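You operate a simulated robot arm through the tools that you are given. There is no shell and no other tool. Be economical: measure what you need, move in short steps, check, and stop when the job is done.

Carry out the task below with a simulated robot arm. There is one attempt and no reset: what you move stays moved.

TASK
Open the grey drawer.
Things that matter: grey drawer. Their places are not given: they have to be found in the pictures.

It is judged by the outcome, as a careful person would: the job done as asked, and still so three seconds after it is handed in. It fails if anything else is knocked over, pushed out of place, dropped, spilled or broken.

THE ROBOT
A 6-joint arm with a two-finger parallel gripper, fixed in place. Base frame: the origin is at the foot of the arm, x ahead of it, y to its left, z up. Lengths are in cm, angles in rad, forces in N, time in s.
With the tool pointing down near the work surface it reaches from about 26 to 68 cm from the base axis. Its first joint turns from -1.152 to 1.152 rad. Payload 2.9 kg.
Tool frame: the origin (TCP) lies between the finger pads and is the grasp point; the fingertips stand 3 cm ahead of it; z points along the fingers, y is the line along which they close. The gripper opens to 11 cm. The fingers are 2 cm wide and 1 cm thick; the gripper's body (4.8 by 11.2 cm) begins 5.5 cm behind the TCP.
Orientation is told as [roll, pitch, yaw] about the base's x, y, z axes, in that order, counted from this pose: with the fingers straight down and closing along the base's y, the tool's x points along the base's -x, its y along +y and its z along -z.

THE INTERFACE
- The arm moves only by the tool nudge_tool. Its argument "targets" is a list that holds one entry, the list of rows, each a list of 7 numbers: the shift along the base's x, y, z in units of 40 mm (1.0 is 40 mm), then the turn, a rotation vector about the base's x, y, z in units of 4 degrees (1.0 is 4 degrees), then the closure, from 0 (fully open) to 1 (shut). In form: [[[x, y, z, ax, ay, az, hand], ...]]. A call has 1 to 10 rows; each row shifts and turns the commanded pose from where the row before left it. A call with a number of a shift or a turn outside -1 to 1 is refused whole. A row lasts 0.2 s, in which the tool goes at most 5 cm and 0.15 rad; a call with a longer step from one row to the next is refused whole, and so is a gripper value outside its range. A pose out of reach is approached as far as the arm can. The call stops where the force on the tool passes 40 N (or 10 N more than at its start, if that is more) or the arm is blocked; 0.2 s more then pass. The fingers move at their own pace (about 10.8 cm/s each) and stop on an object; they squeeze with about 42 N. The grip force told is the motor's: it shows also when the fingers shut on nothing. Time passes only in rows, and 0.2 s behind the last, so rows that do not move let the fingers close. It gives the time, the measured TCP pose, the force on the tool (base axes), the opening and the grip force at its end, in the units of the frame above (readings bear some noise).
- Cameras (640 x 400 px; columns grow to the right, rows downward): "scene" is fixed at [6.52, 43.33, 136.98]; the picture's right is [-0.84, -0.55, 0.00], its down [-0.39, 0.60, -0.70] and it looks along [0.38, -0.59, -0.71] (base axes); focal length 374 px, centre (320, 200). "wrist" rides on the gripper at [-3.6, 0, -5.7] in the tool frame; the picture's right is [0.00, -1.00, 0.00], its down [0.97, 0.00, -0.24] and it looks along [0.24, 0.00, 0.97] (tool axes); focal length 218 px, centre (320, 200).
- grab_frame(camera): a new picture of that camera. No time passes.
- probe_pixels(camera, pixels): for up to 12 pixels [column, row] of the newest picture of that camera ("zoom" is the newest enlarged one), the place [x, y, z] in the base frame of the surface seen there, good to about 0.3 cm. No time passes.
- close_up(camera, box): a new picture of the part [left, top, right, bottom] of that camera's present view, enlarged. No time passes.
- hand_in(): hands the job in; it is judged then, once.

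Work in short steps. Measure before you move; look again where a grasp or a placing could have gone wrong, and mend it. You have 60 turns and 22 pictures in all, the two below and enlarged ones among them. Open the gripper and draw the arm clear of the work before you hand the job in, unless the task says otherwise; then end with one line.

The tools are called after ">>>" as a command line: name --argument value ..., lists and objects as JSON in quotes. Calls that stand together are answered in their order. nudge_tool: Moves the arm, as the interface text tells. Its arguments: {"type":"object","properties":{"targets":{"type":"array"}},"required":["targets"]} The other tools are called the same way: grab_frame (camera) takes a picture; probe_pixels (camera, pixels) gives the place of the surface under pixels of a picture; close_up (camera, box) takes an enlarged picture of a part of a camera's view; hand_in () hands the job in.

At the start:

```text
time: 0.0
ee_pos: [37.52, 17.88, 107.9]
ee_rot: [-0.002, -0.001, 0.001]
ft_force: [0.5, -1.2, 0.5]
finger_gap: 11.01
finger_force: 0.1
```

scene: 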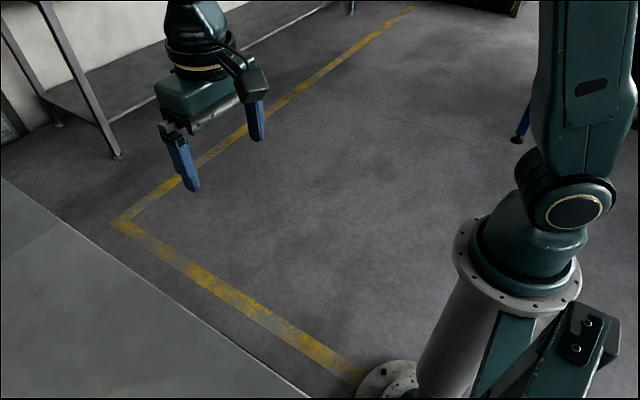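
wrist: 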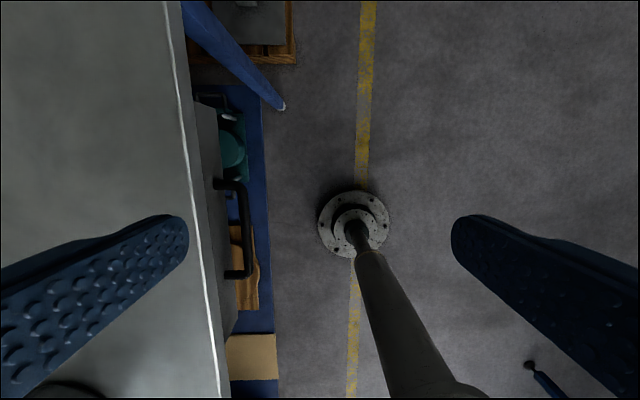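

The wrist picture shows a table edge on the left (about column 195) with a drawer front and dark handle near (245,230). I'll measure them and enlarge that part.

>>> probe_pixels --camera "wrist" --pixels '[[242, 185], [246, 230], [246, 274], [222, 182], [232, 275], [208, 200], [215, 250], [197, 110], [230, 320], [190, 200], [172, 60], [100, 150]]'

>>> close_up --camera "wrist" --box '[160, 60, 320, 380]'

```text
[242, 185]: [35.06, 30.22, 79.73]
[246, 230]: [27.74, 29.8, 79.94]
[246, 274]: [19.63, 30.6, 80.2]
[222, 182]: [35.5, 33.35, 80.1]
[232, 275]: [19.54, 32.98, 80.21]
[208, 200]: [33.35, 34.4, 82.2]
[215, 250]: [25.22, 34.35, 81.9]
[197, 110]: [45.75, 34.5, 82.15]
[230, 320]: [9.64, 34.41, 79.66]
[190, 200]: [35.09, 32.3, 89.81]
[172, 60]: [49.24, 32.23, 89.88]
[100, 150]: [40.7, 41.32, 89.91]
```

```text
1.25 times, centred on (240, 220) of wrist
```

zoom: 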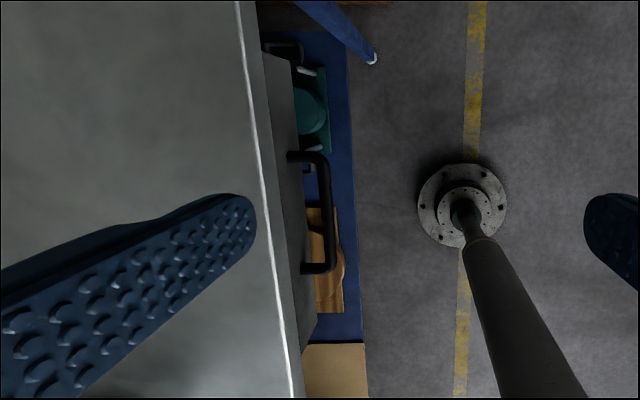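

The handle bar runs at y≈30.2, z≈80, x≈19.6–35, and the front is at y≈34.4. Next I'll measure what lies below and beside it.

>>> probe_pixels --camera "wrist" --pixels '[[232, 150], [250, 240], [265, 200], [230, 180], [238, 245], [250, 355], [210, 98], [228, 116], [255, 100], [237, 335], [212, 320], [270, 100]]'

>>> close_up --camera "wrist" --box '[180, 70, 290, 180]'

```text
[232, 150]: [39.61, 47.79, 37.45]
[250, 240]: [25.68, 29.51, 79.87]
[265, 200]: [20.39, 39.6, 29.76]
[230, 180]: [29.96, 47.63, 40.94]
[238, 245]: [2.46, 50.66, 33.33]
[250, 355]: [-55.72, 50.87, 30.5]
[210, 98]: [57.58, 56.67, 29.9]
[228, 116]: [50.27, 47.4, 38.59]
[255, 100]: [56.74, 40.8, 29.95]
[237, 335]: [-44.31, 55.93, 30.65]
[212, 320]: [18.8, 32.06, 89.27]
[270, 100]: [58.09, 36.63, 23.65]
```

```text
3.64 times, centred on (235, 125) of wrist
```

zoom: 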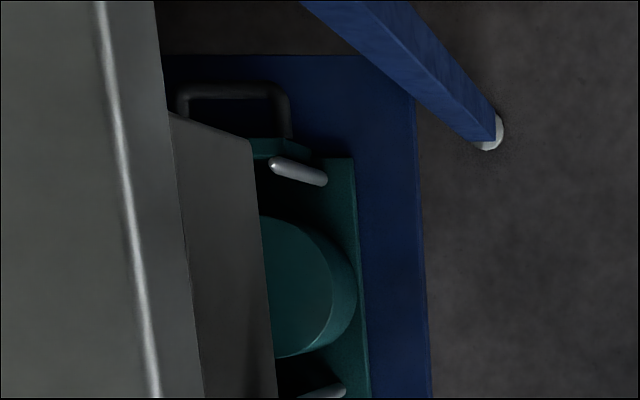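

The handle is a bar along x with free space in front of it, under the tabletop overhang. I'll tilt the fingers toward +y so they can close above and below the bar, and part close the gripper.

>>> nudge_tool --targets '[[[-0.1, 0, -0.1, 1, 0, 0, 0.5], [-0.1, 0, -0.1, 1, 0, 0, 0.5], [-0.1, 0, -0.2, 1, 0, 0, 0.5], [-0.1, 0, -0.2, 1, 0, 0, 0.5], [-0.1, 0, -0.2, 1, 0, 0, 0.5], [-0.1, 0, -0.2, 1, 0, 0, 0.5], [-0.1, 0, -0.2, 1, 0, 0, 0.5], [-0.1, 0, -0.2, 1, 0, 0, 0.5], [-0.1, 0, -0.2, 1, 0, 0, 0.5], [-0.1, 0, -0.2, 1, 0, 0, 0.5]]]'

```text
time: 2.2
ee_pos: [33.53, 17.78, 100.61]
ee_rot: [0.701, -0.001, 0.002]
ft_force: [-1.2, 0.2, 0.1]
finger_gap: 5.49
finger_force: 0.1
```

The tilt is tracking well (0.70 rad, TCP z 100.6). I'll carry on tilting and go lower.

>>> nudge_tool --targets '[[[-0.1, 0, -0.4, 1, 0, 0, 0.5], [-0.1, 0, -0.4, 1, 0, 0, 0.5], [-0.1, 0, -0.4, 1, 0, 0, 0.5], [-0.1, 0, -0.4, 1, 0, 0, 0.5], [-0.1, 0, -0.4, 1, 0, 0, 0.5], [-0.1, 0, -0.4, 1, 0, 0, 0.5], [-0.1, 0, -0.4, 1, 0, 0, 0.5], [0, 0, -0.5, 0.5, 0, 0, 0.5], [0, 0, -0.5, 0, 0, 0, 0.5], [0, 0, -0.4, 0, 0, 0, 0.5]]]'

>>> grab_frame --camera "wrist"

>>> grab_frame --camera "scene"

```text
time: 4.4
ee_pos: [30.41, 17.75, 83.9]
ee_rot: [1.223, 0.0, 0.0]
ft_force: [-0.4, 0.2, 0.1]
finger_gap: 5.51
finger_force: 0.1
```

```text
17 pictures are left
```

wrist: 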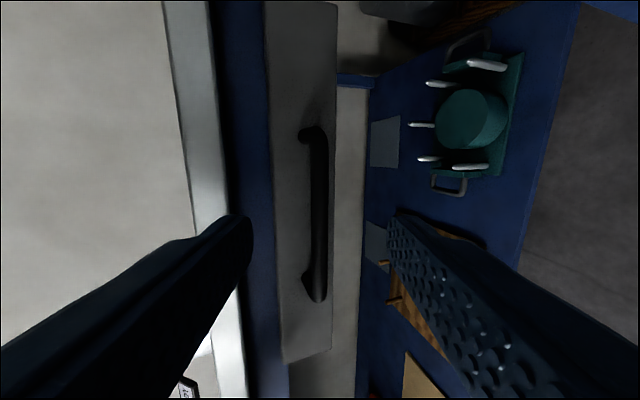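

```text
16 pictures are left
```

scene: 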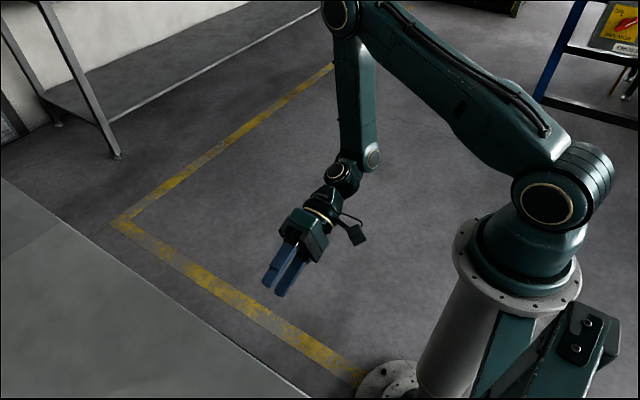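

The single grey drawer and its handle are clear, with the bar at (318,150)–(318,290). I'll measure the bar and front from this closer view.

>>> probe_pixels --camera "wrist" --pixels '[[320, 160], [320, 210], [320, 270], [314, 210], [326, 210], [270, 210], [295, 210], [330, 210], [255, 210], [300, 20], [310, 345], [220, 100]]'

```text
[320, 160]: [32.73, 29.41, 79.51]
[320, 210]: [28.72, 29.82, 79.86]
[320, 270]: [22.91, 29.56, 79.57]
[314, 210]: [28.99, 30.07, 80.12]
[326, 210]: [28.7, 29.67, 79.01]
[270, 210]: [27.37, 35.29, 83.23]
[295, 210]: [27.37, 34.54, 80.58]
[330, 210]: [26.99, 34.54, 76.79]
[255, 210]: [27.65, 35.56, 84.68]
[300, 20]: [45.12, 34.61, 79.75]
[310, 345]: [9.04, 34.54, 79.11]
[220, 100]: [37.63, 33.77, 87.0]
```

The bar centre is at about (27.5, 30.1, 79.5), and the tool axis already points at it. I'll advance along the axis to TCP ≈ (28.4, 29.3, 79.8).

>>> nudge_tool --targets '[[[-0.1, 0.4, -0.14, 0, 0, 0, 0.5], [-0.1, 0.4, -0.14, 0, 0, 0, 0.5], [-0.1, 0.4, -0.14, 0, 0, 0, 0.5], [-0.1, 0.4, -0.14, 0, 0, 0, 0.5], [-0.1, 0.4, -0.14, 0, 0, 0, 0.5], [0, 0.3, -0.11, 0, 0, 0, 0.5], [0, 0.3, -0.11, 0, 0, 0, 0.5], [0, 0.28, -0.1, 0, 0, 0, 0.5], [0, 0, 0, 0, 0, 0, 0.5]]]'

>>> grab_frame --camera "wrist"

```text
time: 6.4
ee_pos: [28.72, 29.42, 79.91]
ee_rot: [1.221, 0.001, -0.001]
ft_force: [-0.1, 0.3, -0.3]
finger_gap: 5.5
finger_force: 0.0
```

```text
15 pictures are left
```

wrist: 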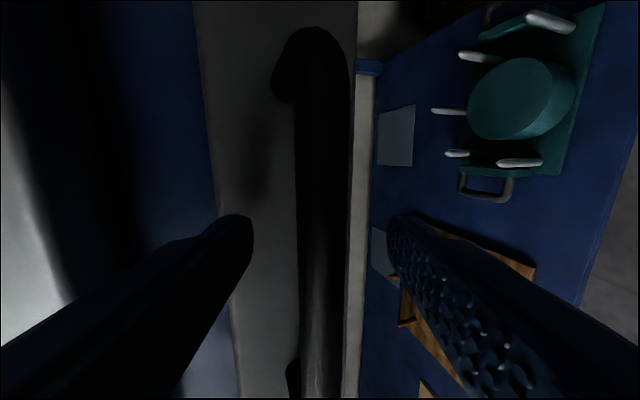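

The bar sits midway between the fingers, so I'll close on it.

>>> nudge_tool --targets '[[[0, 0, 0, 0, 0, 0, 0.7], [0, 0, 0, 0, 0, 0, 0.85], [0, 0, 0, 0, 0, 0, 1], [0, 0, 0, 0, 0, 0, 1], [0, 0, 0, 0, 0, 0, 1]]]'

```text
time: 7.6
ee_pos: [28.73, 29.29, 79.76]
ee_rot: [1.222, 0.0, -0.001]
ft_force: [0.3, -0.1, -5.0]
finger_gap: 1.57
finger_force: 45.0
```

The bar is gripped (gap 1.57, 45 N). I'll pull gently along -y.

>>> nudge_tool --targets '[[[0, -0.1, 0, 0, 0, 0, 1], [0, -0.15, 0, 0, 0, 0, 1], [0, -0.2, 0, 0, 0, 0, 1], [0, -0.2, 0, 0, 0, 0, 1], [0, -0.2, 0, 0, 0, 0, 1], [0, -0.2, 0, 0, 0, 0, 1], [0, -0.2, 0, 0, 0, 0, 1]]]'

```text
time: 9.2
ee_pos: [28.81, 24.28, 79.81]
ee_rot: [1.218, -0.002, 0.0]
ft_force: [7.5, 1.7, -18.5]
finger_gap: 1.58
finger_force: 45.3
```

The drawer is following (TCP y 24.3), though the z force of -18 N says I'm pulling up a little. I'll lower slightly and keep pulling.

>>> nudge_tool --targets '[[[0, -0.2, -0.03, 0, 0, 0, 1], [0, -0.2, -0.02, 0, 0, 0, 1], [0, -0.2, 0, 0, 0, 0, 1], [0, -0.2, 0, 0, 0, 0, 1], [0, -0.2, 0, 0, 0, 0, 1], [0, -0.2, 0, 0, 0, 0, 1]]]'

>>> grab_frame --camera "scene"

```text
time: 10.6
ee_pos: [28.85, 19.63, 79.87]
ee_rot: [1.229, 0.0, -0.002]
ft_force: [-2.2, 1.1, 26.8]
finger_gap: 1.54
finger_force: 45.1
```

```text
14 pictures are left
```

scene: 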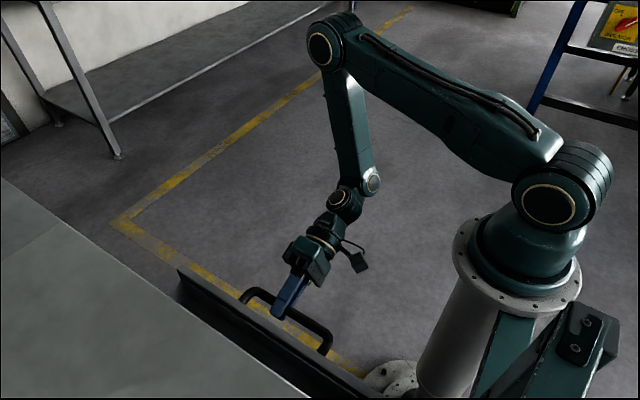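

The drawer is out about 10 cm and the arm has room. I'll undo part of the z trim and keep pulling.

>>> nudge_tool --targets '[[[0, -0.2, 0.03, 0, 0, 0, 1], [0, -0.2, 0, 0, 0, 0, 1], [0, -0.2, 0, 0, 0, 0, 1], [0, -0.2, 0, 0, 0, 0, 1], [0, -0.2, 0, 0, 0, 0, 1], [0, -0.2, 0, 0, 0, 0, 1]]]'

```text
time: 12.0
ee_pos: [28.68, 14.93, 79.89]
ee_rot: [1.225, -0.001, 0.002]
ft_force: [-8.3, 1.4, 18.6]
finger_gap: 1.58
finger_force: 44.9
```

It still moves freely (14.4 cm out), so I'll keep pulling.

>>> nudge_tool --targets '[[[0, -0.2, 0.02, 0, 0, 0, 1], [0, -0.2, 0, 0, 0, 0, 1], [0, -0.2, 0, 0, 0, 0, 1], [0, -0.2, 0, 0, 0, 0, 1], [0, -0.2, 0, 0, 0, 0, 1], [0, -0.2, 0, 0, 0, 0, 1]]]'

>>> grab_frame --camera "scene"

```text
time: 13.4
ee_pos: [28.71, 9.82, 79.76]
ee_rot: [1.221, -0.001, 0.001]
ft_force: [-10.8, 1.0, -3.8]
finger_gap: 1.57
finger_force: 45.3
```

```text
13 pictures are left
```

scene: 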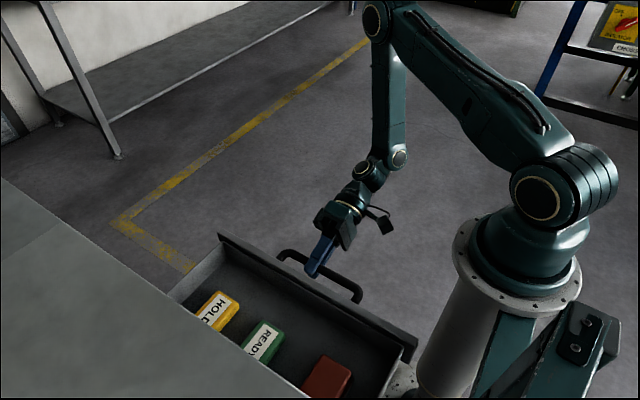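

The drawer is 19.5 cm open with its contents undisturbed. I'll pull a little further, slowly, to see if the stop is near.

>>> nudge_tool --targets '[[[0, -0.15, 0, 0, 0, 0, 1], [0, -0.15, 0, 0, 0, 0, 1], [0, -0.15, 0, 0, 0, 0, 1], [0, -0.15, 0, 0, 0, 0, 1], [0, -0.15, 0, 0, 0, 0, 1]]]'

>>> grab_frame --camera "scene"

```text
time: 14.6
ee_pos: [28.78, 6.91, 79.81]
ee_rot: [1.221, -0.001, 0.0]
ft_force: [-7.0, 1.6, 2.8]
finger_gap: 1.56
finger_force: 44.7
```

```text
12 pictures are left
```

scene: 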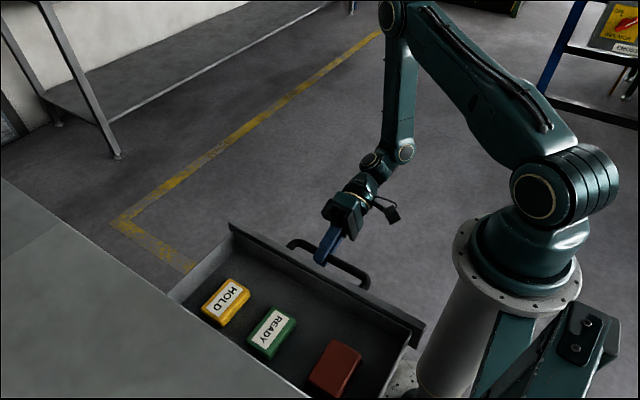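

The drawer is 22 cm open. I'll check how far its near corner (418,330) is from the arm's column before going on.

>>> probe_pixels --camera "scene" --pixels '[[420, 328], [415, 345], [435, 330], [450, 300], [458, 255], [430, 360], [475, 300]]'

```text
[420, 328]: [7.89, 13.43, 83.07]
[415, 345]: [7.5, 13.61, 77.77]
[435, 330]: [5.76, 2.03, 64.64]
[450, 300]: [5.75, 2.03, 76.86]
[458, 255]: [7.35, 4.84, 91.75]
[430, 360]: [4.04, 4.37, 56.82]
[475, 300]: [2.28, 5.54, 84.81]
```

There's room, since the column's radius is about 6 and the corner is at x≈7.7. I'll go a bit further, slowly.

>>> nudge_tool --targets '[[[0, -0.15, 0, 0, 0, 0, 1], [0, -0.15, 0, 0, 0, 0, 1], [0, -0.15, 0, 0, 0, 0, 1], [0, -0.15, 0, 0, 0, 0, 1], [0, -0.1, 0, 0, 0, 0, 1]]]'

```text
time: 15.8
ee_pos: [28.73, 4.01, 79.86]
ee_rot: [1.217, 0.0, -0.002]
ft_force: [-3.3, 1.4, -19.2]
finger_gap: 1.55
finger_force: 44.6
```

The drawer is 25 cm open, which is plenty without risking pulling it off its runners. I'll release the bar and back off along the tool axis.

>>> nudge_tool --targets '[[[0, 0, 0, 0, 0, 0, 0.8], [0, 0, 0, 0, 0, 0, 0.6], [0, 0, 0, 0, 0, 0, 0.5], [0, 0, 0, 0, 0, 0, 0.5]]]'

>>> grab_frame --camera "wrist"

```text
time: 16.8
ee_pos: [28.75, 4.2, 79.92]
ee_rot: [1.221, -0.001, 0.0]
ft_force: [-0.7, 0.4, -0.5]
finger_gap: 5.49
finger_force: 0.0
```

```text
11 pictures are left
```

wrist: 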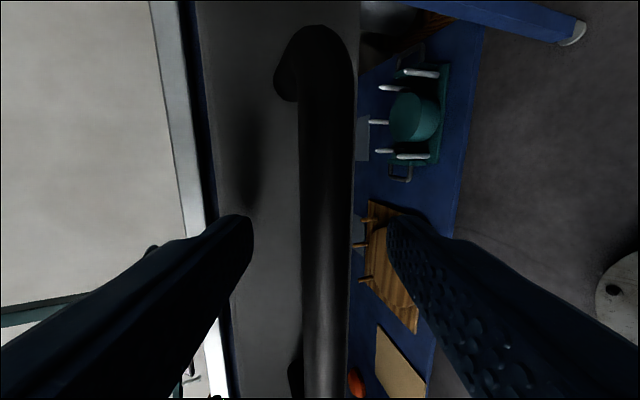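

The fingers are clear of the bar. I'll withdraw along -y and up.

>>> nudge_tool --targets '[[[0, -0.25, 0.09, 0, 0, 0, 0.5], [0, -0.3, 0.11, 0, 0, 0, 0.5], [0, -0.3, 0.11, 0, 0, 0, 0.5], [0, -0.3, 0.11, 0, 0, 0, 0.5], [0, -0.3, 0.11, 0, 0, 0, 0.5], [0.1, 0, 0.4, 0, 0, 0, 0.5], [0.1, 0, 0.5, 0, 0, 0, 0.5], [0.1, 0, 0.5, 0, 0, 0, 0.5], [0.1, 0, 0.5, 0, 0, 0, 0], [0, 0, 0, 0, 0, 0, 0]]]'

>>> grab_frame --camera "scene"

```text
time: 19.0
ee_pos: [30.3, -1.5, 89.69]
ee_rot: [1.22, 0.0, 0.001]
ft_force: [-0.3, -0.1, 0.2]
finger_gap: 11.01
finger_force: 0.1
```

```text
10 pictures are left
```

scene: 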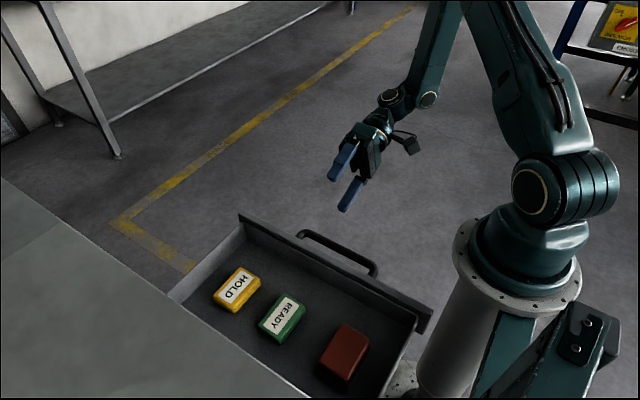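

The drawer stays open with its contents in place, and the gripper is open and clear of it. I'm handing in.

>>> hand_in

```text
The job is handed in.
```

The grey drawer is open by about 25 cm, nothing else was disturbed, and the arm is clear of it; I stopped there before reaching the drawer's end stop.
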